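You operate a simulated robot arm through the tools that you are given. There is no shell and no other tool. Be economical: measure what you need, move in short steps, check, and stop when the job is done.

You are at the controls of a simulated robot arm. One attempt, no reset.

JOB
Stack the blue can from the cupboard top on top of the white can.

It is judged by the outcome, as a careful person would: the job done as asked, and still so three seconds after it is handed in. It fails if anything else is knocked over, pushed out of place, dropped, spilled or broken.

ROBOT AND FRAMES
A 7-joint arm with a two-finger parallel gripper, fixed in place. Base frame: the origin is at the foot of the arm, x ahead of it, y to its left, z up. Units: cm, degrees, N and s.
Its first joint turns from -166.0 to 166.0 degrees. Payload 4.4 kg.
The TCP is the grasp point between the finger pads, 2.3 cm short of the fingertips. In the tool frame z runs along the fingers and y along their closing line. The gripper opens to 9.4 cm. The fingers are 3.8 cm wide and 1 cm thick; the gripper's body (5.4 by 9.6 cm) begins 3.9 cm behind the TCP.
Orientation is that of the tool frame in the base frame, as a unit quaternion [w, x, y, z]. With the fingers straight down and closing along the base's y, the tool's x points along the base's -x, its y along +y and its z along -z.

CONTROLS
- The arm moves only by the tool drive_tool. Its argument "targets" is a list that holds one entry, the list of rows, each a list of 7 numbers: the shift along the base's x, y, z in cm, then the turn, a rotation vector about the base's x, y, z in degrees, then the opening, from 0 (shut) to 1 (fully open). In form: [[[tx, ty, tz, wx, wy, wz, jaw], ...]]. A call has 1 to 20 rows; each row shifts and turns the commanded pose from where the row before left it. Each row takes 0.2 s and may step no farther than 5 cm and 8.6 degrees from the row before; otherwise, or with a gripper value out of range, the whole call is refused. A pose out of reach is approached as far as the arm can. The call stops where the force on the tool passes 40 N (or 10 N more than at its start, if that is more) or the arm is blocked; 0.2 s more then pass. The fingers move at their own pace (about 7.2 cm/s each) and stop on an object; they squeeze with about 28 N. The grip force told is the motor's: it shows also when the fingers shut on nothing. Time passes only in rows, and 0.2 s behind the last, so rows that do not move let the fingers close. It gives the time, the measured TCP pose, the force on the tool (base axes), the opening and the grip force at its end, in the units of the frame above (readings bear some noise).
- Cameras (640 x 400 px; columns grow to the right, rows downward): "scene" is fixed at [39.85, 50.22, 146.46]; the picture's right is [-0.68, -0.73, 0.00], its down [-0.51, 0.48, -0.72] and it looks along [0.52, -0.49, -0.70] (base axes); focal length 322 px, centre (320, 200). "wrist" rides on the gripper at [-3.9, 0, -4.4] in the tool frame; the picture's right is [0.00, -1.00, 0.00], its down [0.97, 0.00, -0.24] and it looks along [0.24, 0.00, 0.97] (tool axes); focal length 218 px, centre (320, 200). There is no depth. A picture from a camera that has moved, and an enlarged one, comes with that camera's place and axes in the base frame and with its lens.
- camera(camera): a new picture of that camera. No time passes.
- zoom(camera, box): a new picture of the part [left, top, right, bottom] of that camera's present view, enlarged. No time passes.
- sign_off(): hands the job in; it is judged then, once.

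Go step by step. Nothing tells you positions but the pictures and the camera data: compare them with the known pose of the tool, close in by small moves and look again before you grip or let go. The budget is 90 turns and 38 pictures, counting those below and the enlarged ones. Unless the task says otherwise, let go and move clear before handing in, and close with one line.

The tools are called by a JSON object that holds its "name" and its "arguments". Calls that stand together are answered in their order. drive_tool: Moves the arm, as the interface text tells. Its arguments: {"type":"object","properties":{"targets":{"type":"array","items":{"type":"array","items":{"type":"array","items":{"type":"number"}}}}},"required":["targets"]} The other tools are called the same way: camera (camera) takes a picture; zoom (camera, box) takes an enlarged picture of a part of a camera's view; sign_off () hands the job in.

At the start:

```text
time: 0.0
tcp_pos: [62.41, 39.28, 125.85]
ee_rot: [0.0, 0.0, 1.0, 0.0]
contact_force: [0.0, -0.3, -0.1]
gripper_width: 9.38
grasp_force: 0.1
```

scene: 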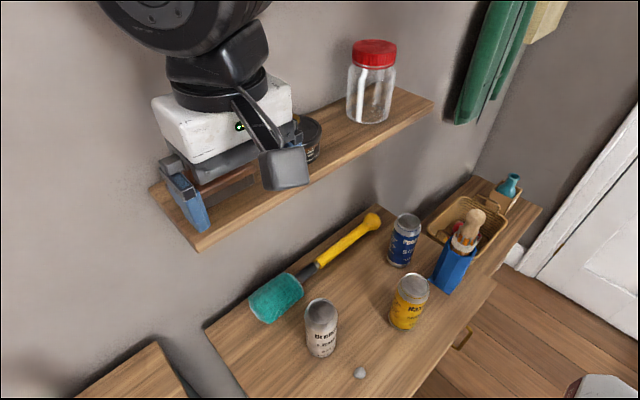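
wrist: 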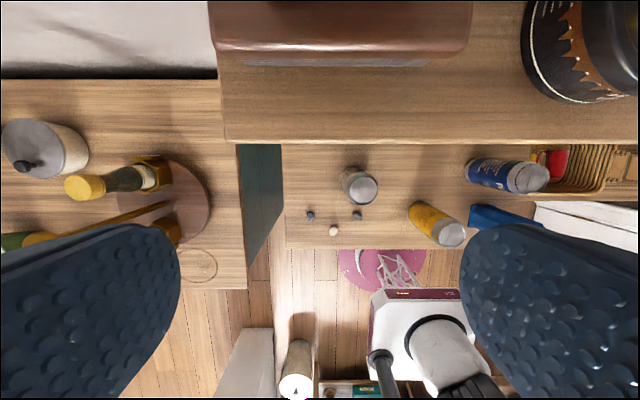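

I see a cupboard top at z≈80 with the white can near (59,32) and the blue can near (61,2). The shelf front edge is at about x≈67. I'll zoom in to measure the cans.

{"name": "zoom", "arguments": {"camera": "scene", "box": [360, 170, 520, 340]}}

{"name": "zoom", "arguments": {"camera": "scene", "box": [240, 270, 400, 390]}}

{"name": "zoom", "arguments": {"camera": "wrist", "box": [280, 130, 640, 260]}}

```text
2.35 times, centred on (440, 255) of scene
camera zoom: at [39.85, 50.22, 146.46], right [-0.68, -0.73, 0.0], down [-0.51, 0.48, -0.72], along [0.52, -0.49, -0.7], focal length 757 px, centre (38, 71)
```

zoom: 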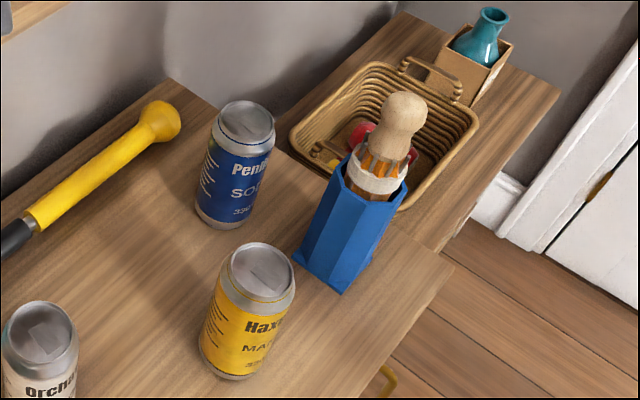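

```text
3.33 times, centred on (320, 330) of scene
camera zoom: at [39.85, 50.22, 146.46], right [-0.68, -0.73, 0.0], down [-0.51, 0.48, -0.72], along [0.52, -0.49, -0.7], focal length 1073 px, centre (320, -233)
```

zoom: 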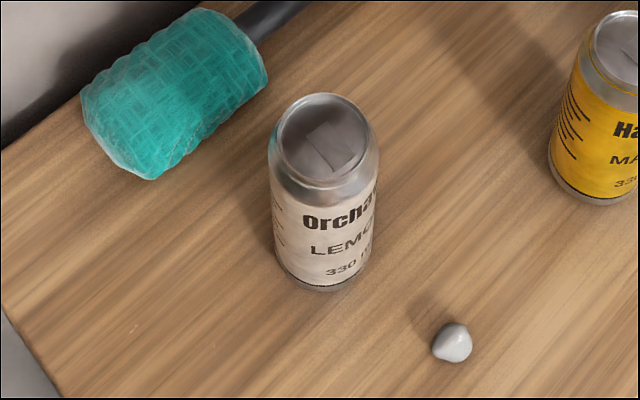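

```text
1.78 times, centred on (460, 195) of wrist
camera zoom: at [66.31, 39.44, 130.35], right [0.0, -1.0, 0.0], down [-0.97, 0.0, 0.24], along [-0.24, 0.0, -0.97], focal length 388 px, centre (71, 209)
```

zoom: 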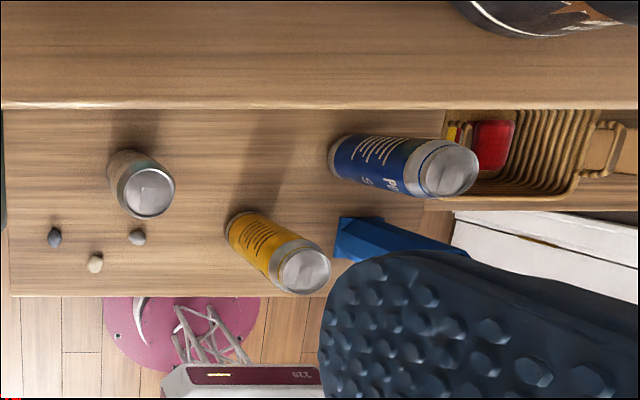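

White can is at about (59,31.6), blue can at about (61,2), both tops near z≈92. The shelf edge overhangs at x≈66.5, z≈114. I'll tilt the hand 15° away from the shelf and go above the blue can from the front.

{"name": "drive_tool", "arguments": {"targets": [[[-1, -4.65, 0, 0, -7.5, 0, 1], [-1, -4.65, 0, 0, -7.5, 0, 1], [-1, -4.65, 0, 0, 0, 0, 1], [-1, -4.65, 0, 0, 0, 0, 1], [-1, -4.65, 0, 0, 0, 0, 1], [-1, -4.65, 0, 0, 0, 0, 1], [-1, -4.65, 0, 0, 0, 0, 1], [0, -4.65, -1, 0, 0, 0, 1], [0, 0, -4, 0, 0, 0, 1], [0, 0, -4, 0, 0, 0, 1]]]}}

{"name": "camera", "arguments": {"camera": "scene"}}

{"name": "camera", "arguments": {"camera": "wrist"}}

```text
time: 2.2
tcp_pos: [55.51, 2.0, 116.77]
ee_rot: [0.13, -0.001, 0.991, 0.0]
contact_force: [0.6, 0.1, -0.4]
gripper_width: 9.38
grasp_force: 0.0
```

```text
32 pictures are left
```

scene: 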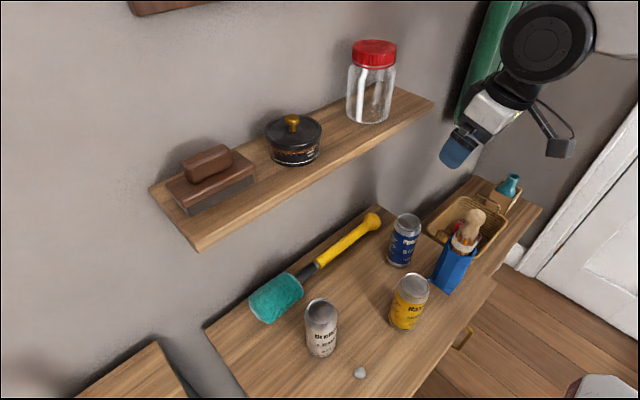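

```text
31 pictures are left
camera wrist: at [58.06, 2.18, 122.17], right [0.0, -1.0, 0.0], down [-1.0, 0.0, -0.02], along [0.02, 0.0, -1.0], focal length 218 px, centre (320, 200)
```

wrist: 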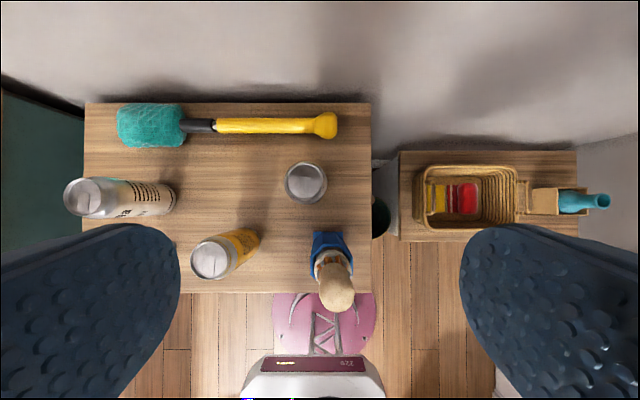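

Cross-checking three views puts the can tops at z≈94, with blue at (61,3.9) and white at (58.9,32). The wooden knob is at about (50,1,103), so I'll reduce the tilt to 10° and move over the can to look closer.

{"name": "drive_tool", "arguments": {"targets": [[[1.5, 0.9, -3, 0, 5, 0, 1], [2, 1, -3, 0, 0, 0, 1], [2, 0, -3, 0, 0, 0, 1], [0, 0, -2, 0, 0, 0, 1], [0, 0, 0, 0, 0, 0, 1]]]}}

{"name": "camera", "arguments": {"camera": "wrist"}}

{"name": "camera", "arguments": {"camera": "scene"}}

```text
time: 3.4
tcp_pos: [60.86, 4.05, 105.73]
ee_rot: [0.087, 0.0, 0.996, 0.0]
contact_force: [0.0, 0.4, -0.7]
gripper_width: 9.42
grasp_force: 0.1
```

```text
30 pictures are left
camera wrist: at [63.99, 4.18, 110.92], right [0.0, -1.0, 0.0], down [-1.0, 0.0, 0.07], along [-0.07, 0.0, -1.0], focal length 218 px, centre (320, 200)
```

wrist: 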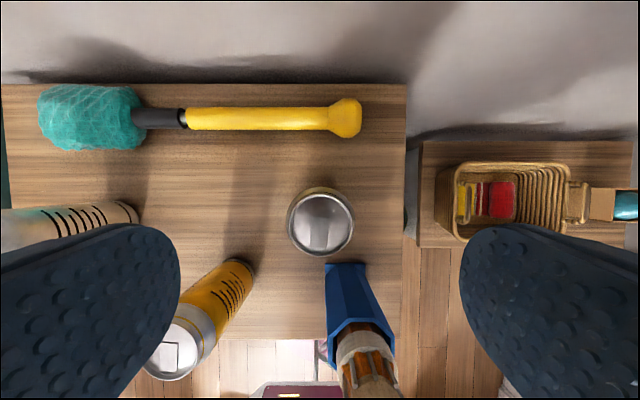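

```text
29 pictures are left
```

scene: 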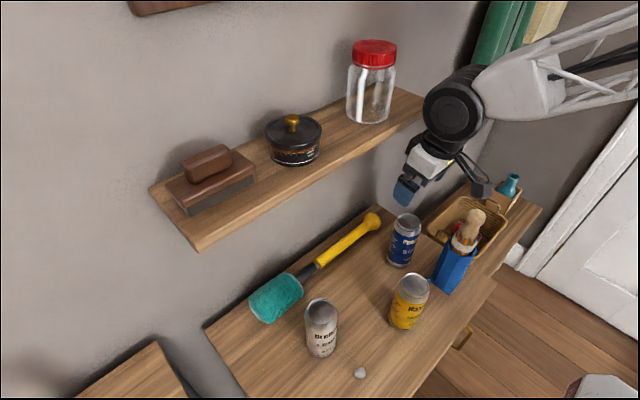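

The can top is centred right under the TCP at (60.9,4.0,94). I'll lower most of the way and look.

{"name": "drive_tool", "arguments": {"targets": [[[0, 0, -3, 0, 0, 0, 1], [0, 0, -3, 0, 0, 0, 1], [0, 0, -2.5, 0, 0, 0, 1], [0, 0, -2, 0, 0, 0, 1], [0, 0, -0.7, 0, 0, 0, 1], [0, 0, 0, 0, 0, 0, 1]]]}}

{"name": "zoom", "arguments": {"camera": "scene", "box": [340, 90, 540, 310]}}

{"name": "camera", "arguments": {"camera": "wrist"}}

```text
time: 4.8
tcp_pos: [60.9, 4.05, 94.62]
ee_rot: [0.087, 0.0, 0.996, 0.0]
contact_force: [-0.3, 0.2, -0.4]
gripper_width: 9.42
grasp_force: 0.0
```

```text
1.82 times, centred on (440, 200) of scene
camera zoom: at [39.85, 50.22, 146.46], right [-0.68, -0.73, 0.0], down [-0.51, 0.48, -0.72], along [0.52, -0.49, -0.7], focal length 585 px, centre (102, 200)
```

zoom: 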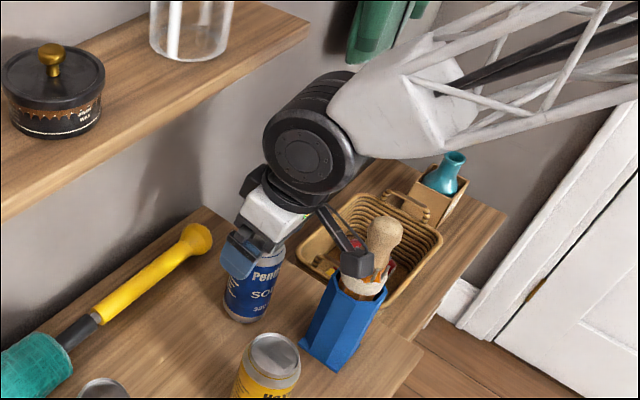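

```text
27 pictures are left
camera wrist: at [63.98, 4.12, 99.78], right [0.0, -1.0, 0.0], down [-1.0, 0.0, 0.07], along [-0.07, 0.0, -1.0], focal length 218 px, centre (320, 200)
```

wrist: 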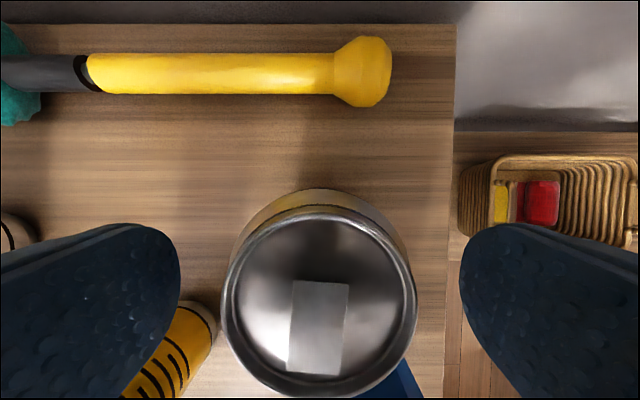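

A part of the hand (dark, red-marked) sticks out toward the robot and is close to the wooden tool in the blue box. I'll check this closely before going lower.

{"name": "zoom", "arguments": {"camera": "scene", "box": [410, 170, 500, 250]}}

```text
5.00 times, centred on (455, 210) of scene
camera zoom: at [39.85, 50.22, 146.46], right [-0.68, -0.73, 0.0], down [-0.51, 0.48, -0.72], along [0.52, -0.49, -0.7], focal length 1609 px, centre (-355, 150)
```

zoom: 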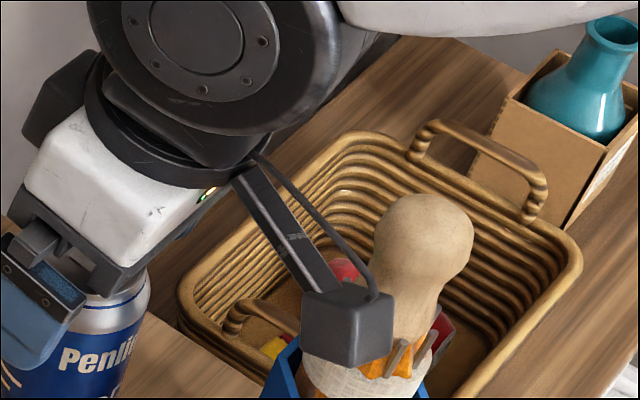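

The bracket sits right beside the brush. I'll rise, yaw −30° so the bracket swings clear to the left, and then look again.

{"name": "drive_tool", "arguments": {"targets": [[[0, 0, 2, 0, 0, 0, 1], [0, 0, 3, 0, 0, 0, 1], [0, 0, 3, 0, 0, 0, 1], [0, 0, 3, 0, 0, 0, 1], [0, 0, 0, 0, 0, -8, 1], [0, 0, 0, 0, 0, -8, 1], [0, 0, 0, 0, 0, -8, 1], [0, 0, 0, 0, 0, -8, 1], [0, 0, 0, 0, 0, 0, 1]]]}}

{"name": "camera", "arguments": {"camera": "scene"}}

{"name": "camera", "arguments": {"camera": "wrist"}}

```text
time: 6.8
tcp_pos: [60.83, 4.05, 105.69]
ee_rot: [0.084, 0.274, 0.958, -0.024]
contact_force: [0.3, -0.4, -0.1]
gripper_width: 9.41
grasp_force: 0.1
```

```text
25 pictures are left
```

scene: 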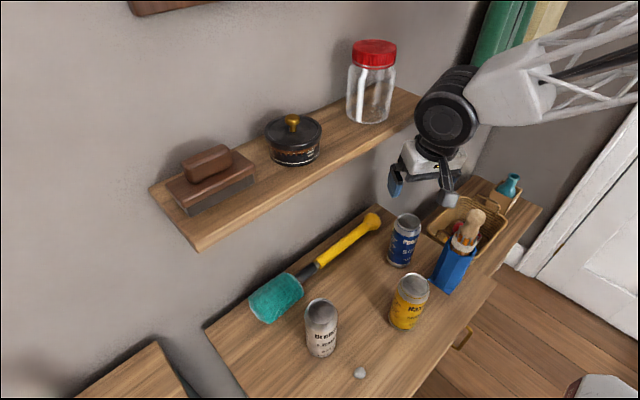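

```text
24 pictures are left
camera wrist: at [63.54, 2.51, 110.75], right [-0.53, -0.85, 0.0], down [-0.85, 0.53, 0.07], along [-0.06, 0.04, -1.0], focal length 218 px, centre (320, 200)
```

wrist: 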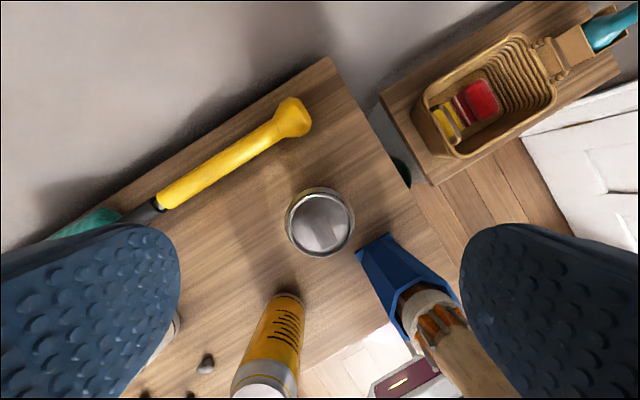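

The bracket now points between the brush and the yellow can. I'll lower again and check.

{"name": "drive_tool", "arguments": {"targets": [[[0, 0, -3, 0, 0, 0, 1], [0, 0, -3, 0, 0, 0, 1], [0, 0, -2.5, 0, 0, 0, 1], [0, 0, -2, 0, 0, 0, 1], [0, 0, -0.7, 0, 0, 0, 1], [0, 0, 0, 0, 0, 0, 1]]]}}

{"name": "zoom", "arguments": {"camera": "scene", "box": [360, 150, 520, 340]}}

{"name": "camera", "arguments": {"camera": "wrist"}}

```text
time: 8.2
tcp_pos: [60.92, 3.88, 94.39]
ee_rot: [0.084, 0.274, 0.958, -0.024]
contact_force: [0.2, 0.1, -0.3]
gripper_width: 9.37
grasp_force: 0.1
```

```text
2.11 times, centred on (440, 245) of scene
camera zoom: at [39.85, 50.22, 146.46], right [-0.68, -0.73, 0.0], down [-0.51, 0.48, -0.72], along [0.52, -0.49, -0.7], focal length 678 px, centre (67, 105)
```

zoom: 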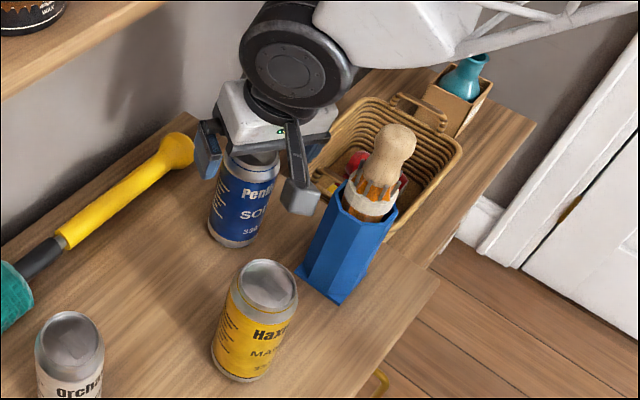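

```text
22 pictures are left
camera wrist: at [63.54, 2.46, 99.57], right [-0.53, -0.85, 0.0], down [-0.85, 0.53, 0.07], along [-0.06, 0.04, -1.0], focal length 218 px, centre (320, 200)
```

wrist: 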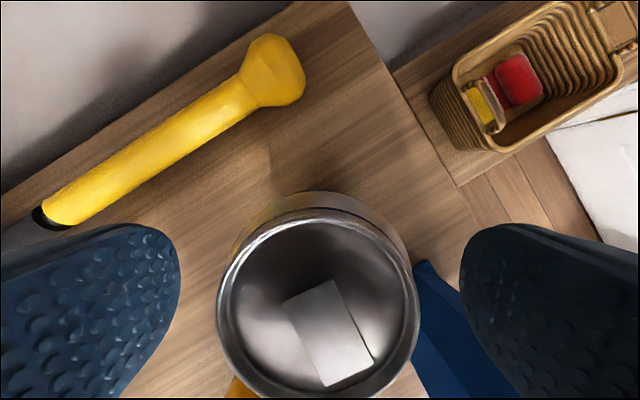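

The can is centred between the fingers (top at z≈93.9, about 5.3 cm rim) and there is clear space around. Lowering to grasp height and closing.

{"name": "drive_tool", "arguments": {"targets": [[[0, 0.25, -1.5, 0, 0, 0, 1], [0, 0, -1.4, 0, 0, 0, 1], [0, 0, 0, 0, 0, 0, 1], [0, 0, 0, 0, 0, 0, 0.6], [0, 0, 0, 0, 0, 0, 0.4], [0, 0, 0, 0, 0, 0, 0], [0, 0, 0, 0, 0, 0, 0], [0, 0, 0, 0, 0, 0, 0]]]}}

{"name": "zoom", "arguments": {"camera": "scene", "box": [360, 150, 520, 340]}}

```text
time: 10.0
tcp_pos: [61.06, 4.23, 91.6]
ee_rot: [0.084, 0.275, 0.957, -0.025]
contact_force: [1.5, -0.2, 0.7]
gripper_width: 5.73
grasp_force: 28.2
```

```text
2.11 times, centred on (440, 245) of scene
camera zoom: at [39.85, 50.22, 146.46], right [-0.68, -0.73, 0.0], down [-0.51, 0.48, -0.72], along [0.52, -0.49, -0.7], focal length 678 px, centre (67, 105)
```

zoom: 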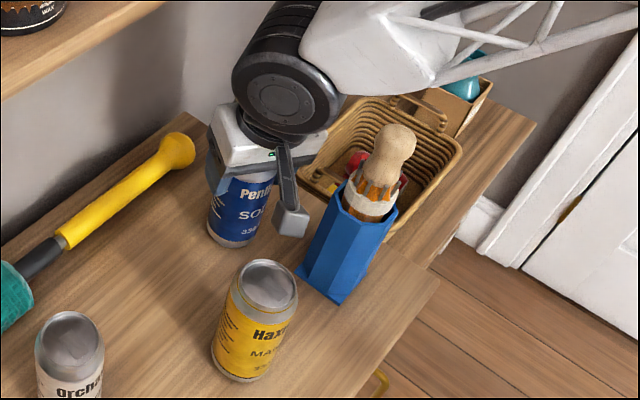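

Gripped at 5.73 cm wide. Lifting straight up, checking the hold.

{"name": "drive_tool", "arguments": {"targets": [[[0, 0, 1, 0, 0, 0, 0], [0, 0, 2, 0, 0, 0, 0], [0, 0, 3, 0, 0, 0, 0], [0, 0, 3, 0, 0, 0, 0], [0, 0, 3, 0, 0, 0, 0], [0, 0, 3, 0, 0, 0, 0], [0, 0, 3, 0, 0, 0, 0], [0, 0, 0, 0, 0, 0, 0]]]}}

{"name": "camera", "arguments": {"camera": "scene"}}

```text
time: 11.8
tcp_pos: [61.04, 4.25, 109.6]
ee_rot: [0.084, 0.273, 0.958, -0.024]
contact_force: [-0.2, -0.2, -3.2]
gripper_width: 5.69
grasp_force: 28.2
```

```text
20 pictures are left
```

scene: 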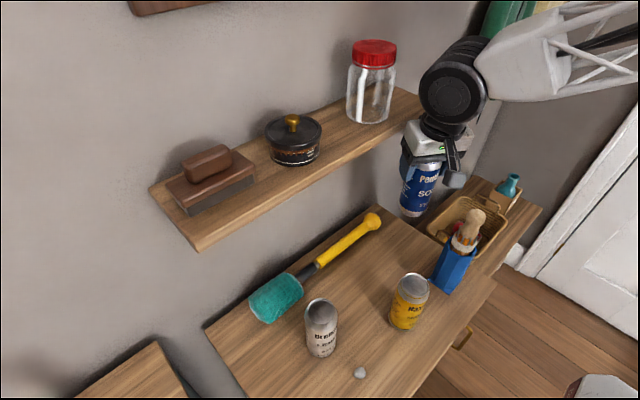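

Holding well with 3.2 N of weight. Carrying toward the white can and stopping short to measure it with the wrist camera.

{"name": "drive_tool", "arguments": {"targets": [[[-1, 3, 0, 0, 0, 0, 0], [-1, 4, 0, 0, 0, 0, 0], [0, 4, 0, 0, 0, 0, 0], [0, 4, 0, 0, 0, 0, 0], [0, 3, 0, 0, 0, 0, 0], [0, 2, 0, 0, 0, 0, 0], [0, 0, 0, 0, 0, 0, 0]]]}}

{"name": "camera", "arguments": {"camera": "wrist"}}

{"name": "camera", "arguments": {"camera": "scene"}}

```text
time: 13.4
tcp_pos: [58.75, 24.3, 109.53]
ee_rot: [0.084, 0.274, 0.958, -0.024]
contact_force: [0.5, 0.1, -3.1]
gripper_width: 5.71
grasp_force: 28.7
```

```text
19 pictures are left
camera wrist: at [61.47, 22.78, 114.66], right [-0.53, -0.85, 0.0], down [-0.85, 0.53, 0.07], along [-0.06, 0.04, -1.0], focal length 218 px, centre (320, 200)
```

wrist: 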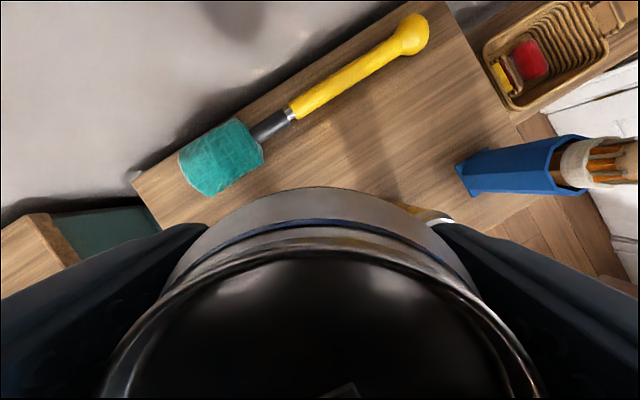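

```text
18 pictures are left
```

scene: 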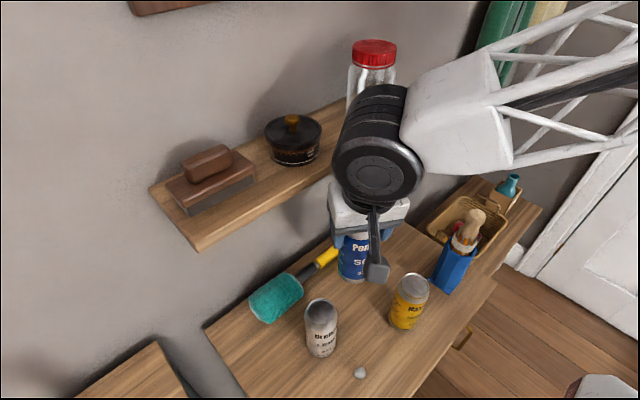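

The held can hides the wrist view, so I'll use the scene view. My target TCP over the white can is (59.1, 32.35), so I'll go there, staying above, and compare.

{"name": "drive_tool", "arguments": {"targets": [[[0.1, 4, 0, 0, 0, 0, 0], [0.1, 3, 0, 0, 0, 0, 0], [0.15, 1.05, 0, 0, 0, 0, 0], [0, 0, 0, 0, 0, 0, 0], [0, 0, 0, 0, 0, 0, 0]]]}}

{"name": "zoom", "arguments": {"camera": "scene", "box": [250, 170, 410, 370]}}

```text
time: 14.6
tcp_pos: [59.32, 32.3, 109.55]
ee_rot: [0.084, 0.274, 0.958, -0.024]
contact_force: [0.4, 0.4, -3.2]
gripper_width: 5.7
grasp_force: 28.5
```

```text
2.00 times, centred on (330, 270) of scene
camera zoom: at [39.85, 50.22, 146.46], right [-0.68, -0.73, 0.0], down [-0.51, 0.48, -0.72], along [0.52, -0.49, -0.7], focal length 644 px, centre (300, 60)
```

zoom: 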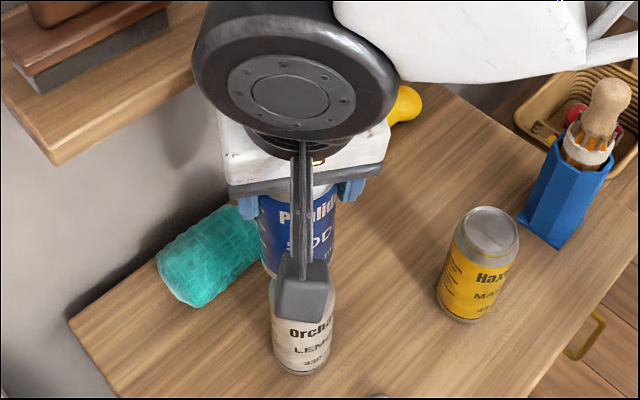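

The bracket blocks the camera's view of the joint. I'll yaw back about 32° so the can edges are visible, then measure.

{"name": "drive_tool", "arguments": {"targets": [[[0, 0, 0, 0, 0, 8, 0], [0, 0, 0, 0, 0, 8, 0], [0, 0, 0, 0, 0, 8, 0], [0, 0, 0, 0, 0, 8, 0], [0, 0, 0, 0, 0, 0, 0]]]}}

{"name": "zoom", "arguments": {"camera": "scene", "box": [250, 230, 400, 370]}}

{"name": "camera", "arguments": {"camera": "wrist"}}

```text
time: 15.8
tcp_pos: [59.28, 32.3, 109.53]
ee_rot: [0.087, -0.001, 0.996, -0.001]
contact_force: [-0.3, 1.1, -3.2]
gripper_width: 5.72
grasp_force: 28.2
```

```text
2.86 times, centred on (325, 300) of scene
camera zoom: at [39.85, 50.22, 146.46], right [-0.68, -0.73, 0.0], down [-0.51, 0.48, -0.72], along [0.52, -0.49, -0.7], focal length 920 px, centre (306, -86)
```

zoom: 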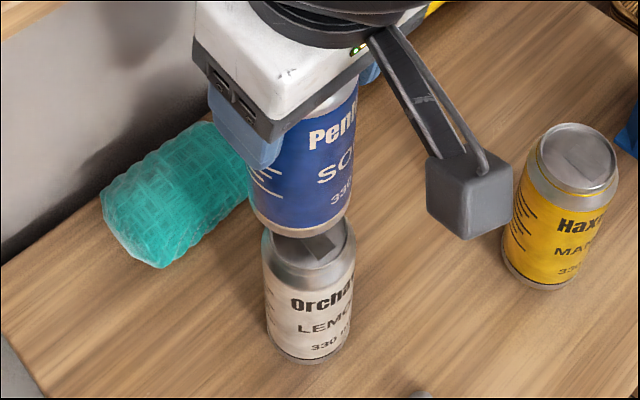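

```text
15 pictures are left
camera wrist: at [62.34, 32.45, 114.65], right [0.0, -1.0, 0.0], down [-1.0, 0.0, 0.07], along [-0.07, 0.0, -1.0], focal length 218 px, centre (320, 200)
```

wrist: 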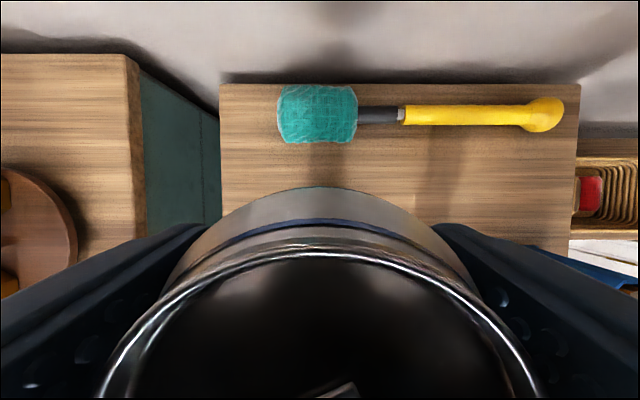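

The cans are nearly aligned, with blue slightly left in the picture. I'll lower to a small gap and zoom tightly to compare their edges.

{"name": "drive_tool", "arguments": {"targets": [[[0, 0, -1.3, 0, 0, 0, 0], [0, 0, -1.2, 0, 0, 0, 0], [0, 0, 0, 0, 0, 0, 0]]]}}

{"name": "zoom", "arguments": {"camera": "scene", "box": [285, 265, 365, 365]}}

```text
time: 16.6
tcp_pos: [59.27, 32.45, 106.99]
ee_rot: [0.087, -0.001, 0.996, 0.0]
contact_force: [-0.3, -0.1, -2.7]
gripper_width: 5.74
grasp_force: 28.1
```

```text
4.00 times, centred on (325, 315) of scene
camera zoom: at [39.85, 50.22, 146.46], right [-0.68, -0.73, 0.0], down [-0.51, 0.48, -0.72], along [0.52, -0.49, -0.7], focal length 1287 px, centre (300, -260)
```

zoom: 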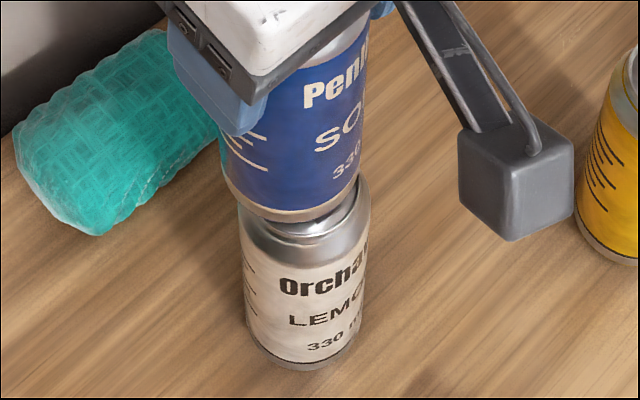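

Blue sits about 0.6 cm left and 0.4 cm too far back relative to white. I'll correct by (−0.65,−0.2) and recheck.

{"name": "drive_tool", "arguments": {"targets": [[[-0.65, -0.2, 0, 0, 0, 0, 0], [0, 0, 0, 0, 0, 0, 0], [0, 0, 0, 0, 0, 0, 0]]]}}

{"name": "zoom", "arguments": {"camera": "scene", "box": [295, 290, 350, 365]}}

```text
time: 17.4
tcp_pos: [58.71, 32.14, 107.04]
ee_rot: [0.088, 0.0, 0.996, 0.0]
contact_force: [-0.5, 0.9, -3.8]
gripper_width: 5.7
grasp_force: 27.8
```

```text
5.33 times, centred on (322, 328) of scene
camera zoom: at [39.85, 50.22, 146.46], right [-0.68, -0.73, 0.0], down [-0.51, 0.48, -0.72], along [0.52, -0.49, -0.7], focal length 1716 px, centre (307, -480)
```

zoom: 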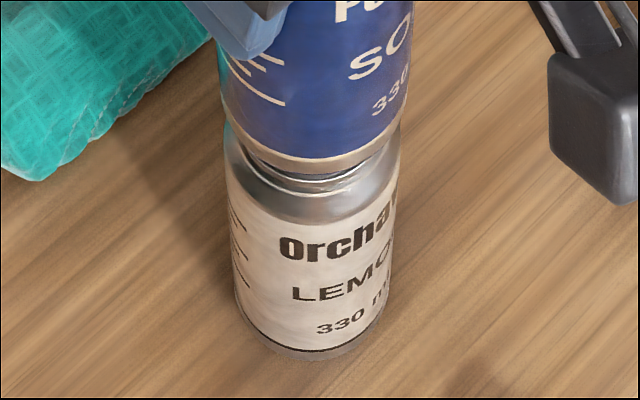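

Edges now line up laterally and in depth within about 0.1 cm. Lowering gently toward contact.

{"name": "drive_tool", "arguments": {"targets": [[[0, 0, -0.3, 0, 0, 0, 0], [0, 0, -0.3, 0, 0, 0, 0], [0, 0, -0.2, 0, 0, 0, 0], [0, 0, -0.2, 0, 0, 0, 0], [0, 0, 0, 0, 0, 0, 0]]]}}

```text
time: 18.6
tcp_pos: [58.51, 32.11, 106.11]
ee_rot: [0.088, 0.001, 0.996, 0.0]
contact_force: [-3.2, -1.9, 11.6]
gripper_width: 5.72
grasp_force: 28.2
```

Contact already (about 15 N). I'll look before releasing.

{"name": "zoom", "arguments": {"camera": "scene", "box": [290, 270, 360, 365]}}

```text
4.21 times, centred on (325, 318) of scene
camera zoom: at [39.85, 50.22, 146.46], right [-0.68, -0.73, 0.0], down [-0.51, 0.48, -0.72], along [0.52, -0.49, -0.7], focal length 1355 px, centre (299, -295)
```

zoom: 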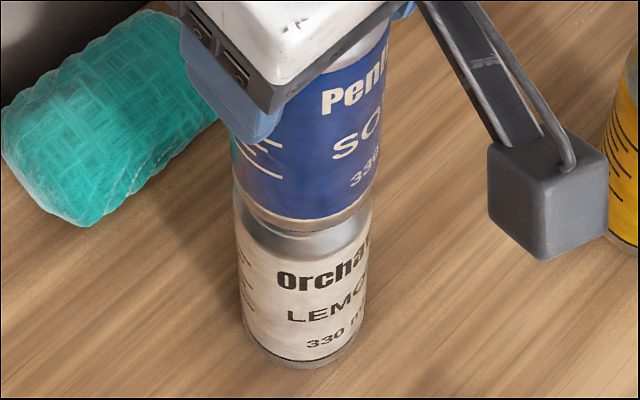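

Alignment holds and the can looks upright. I'll ease off the preload slightly.

{"name": "drive_tool", "arguments": {"targets": [[[0, 0, 0.12, 0, 0, 0, 0], [0, 0, 0, 0, 0, 0, 0]]]}}

```text
time: 19.2
tcp_pos: [58.59, 32.17, 106.07]
ee_rot: [0.087, 0.0, 0.996, 0.0]
contact_force: [1.6, 0.3, 1.2]
gripper_width: 5.73
grasp_force: 27.8
```

Load is nearly neutral and the can is supported. Opening the fingers gently.

{"name": "drive_tool", "arguments": {"targets": [[[0, 0, 0, 0, 0, 0, 0.63], [0, 0, 0, 0, 0, 0, 0.66], [0, 0, 0, 0, 0, 0, 0.7], [0, 0, 0, 0, 0, 0, 0.8], [0, 0, 0, 0, 0, 0, 0.9], [0, 0, 0, 0, 0, 0, 1], [0, 0, 0, 0, 0, 0, 1]]]}}

{"name": "zoom", "arguments": {"camera": "scene", "box": [270, 230, 380, 370]}}

{"name": "camera", "arguments": {"camera": "wrist"}}

```text
time: 20.8
tcp_pos: [58.58, 32.29, 106.18]
ee_rot: [0.087, 0.001, 0.996, 0.0]
contact_force: [-1.2, -0.4, 0.7]
gripper_width: 9.4
grasp_force: 0.0
```

```text
2.86 times, centred on (325, 300) of scene
camera zoom: at [39.85, 50.22, 146.46], right [-0.68, -0.73, 0.0], down [-0.51, 0.48, -0.72], along [0.52, -0.49, -0.7], focal length 920 px, centre (306, -86)
```

zoom: 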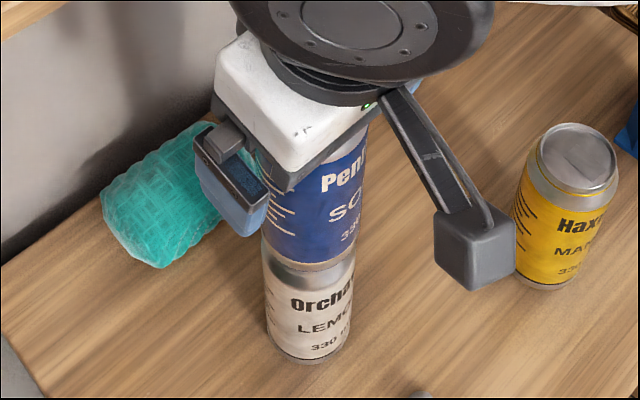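

```text
10 pictures are left
camera wrist: at [61.68, 32.24, 111.29], right [0.0, -1.0, 0.0], down [-1.0, 0.0, 0.07], along [-0.07, 0.0, -1.0], focal length 218 px, centre (320, 200)
```

wrist: 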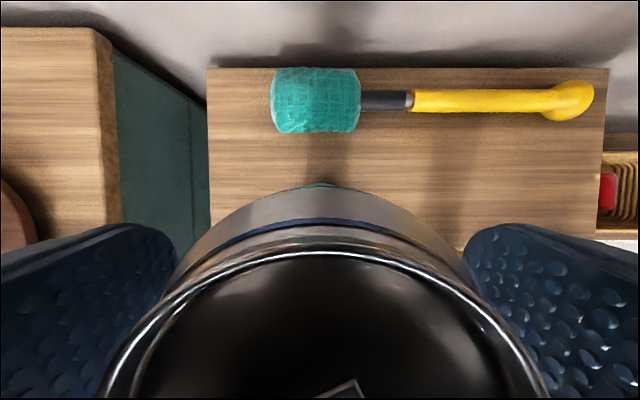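

The stack stands with fingers clear on both sides. Rising straight up, slowly at first.

{"name": "drive_tool", "arguments": {"targets": [[[0, 0, 0.5, 0, 0, 0, 1], [0, 0, 1, 0, 0, 0, 1], [0, 0, 1.5, 0, 0, 0, 1], [0, 0, 2, 0, 0, 0, 1], [0, 0, 3, 0, 0, 0, 1], [0, 0, 3, 0, 0, 0, 1], [-2, 0, 4, 0, 0, 0, 1], [-4, 0, 2, 0, 0, 0, 1], [-4, -2, 0, 0, 0, 0, 1], [0, -4, 0, 0, 0, 0, 1], [0, -4, 0, 0, 0, 0, 1]]]}}

{"name": "camera", "arguments": {"camera": "scene"}}

```text
time: 23.2
tcp_pos: [48.52, 22.08, 123.22]
ee_rot: [0.087, 0.0, 0.996, 0.0]
contact_force: [0.2, -0.3, -0.1]
gripper_width: 9.38
grasp_force: 0.1
```

```text
9 pictures are left
```

scene: 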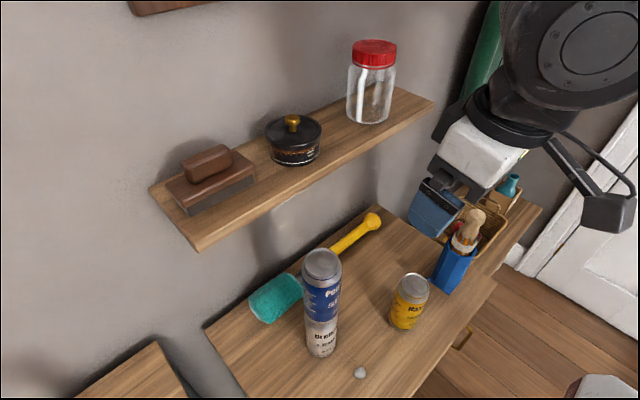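

The blue can stands upright on the white can, nothing else has moved and the arm is clear. Handing in.

{"name": "sign_off", "arguments": {}}

```text
The job is handed in.
```

The blue can is stacked upright on the white can, with the gripper released and clear; in the last picture nothing else had moved.
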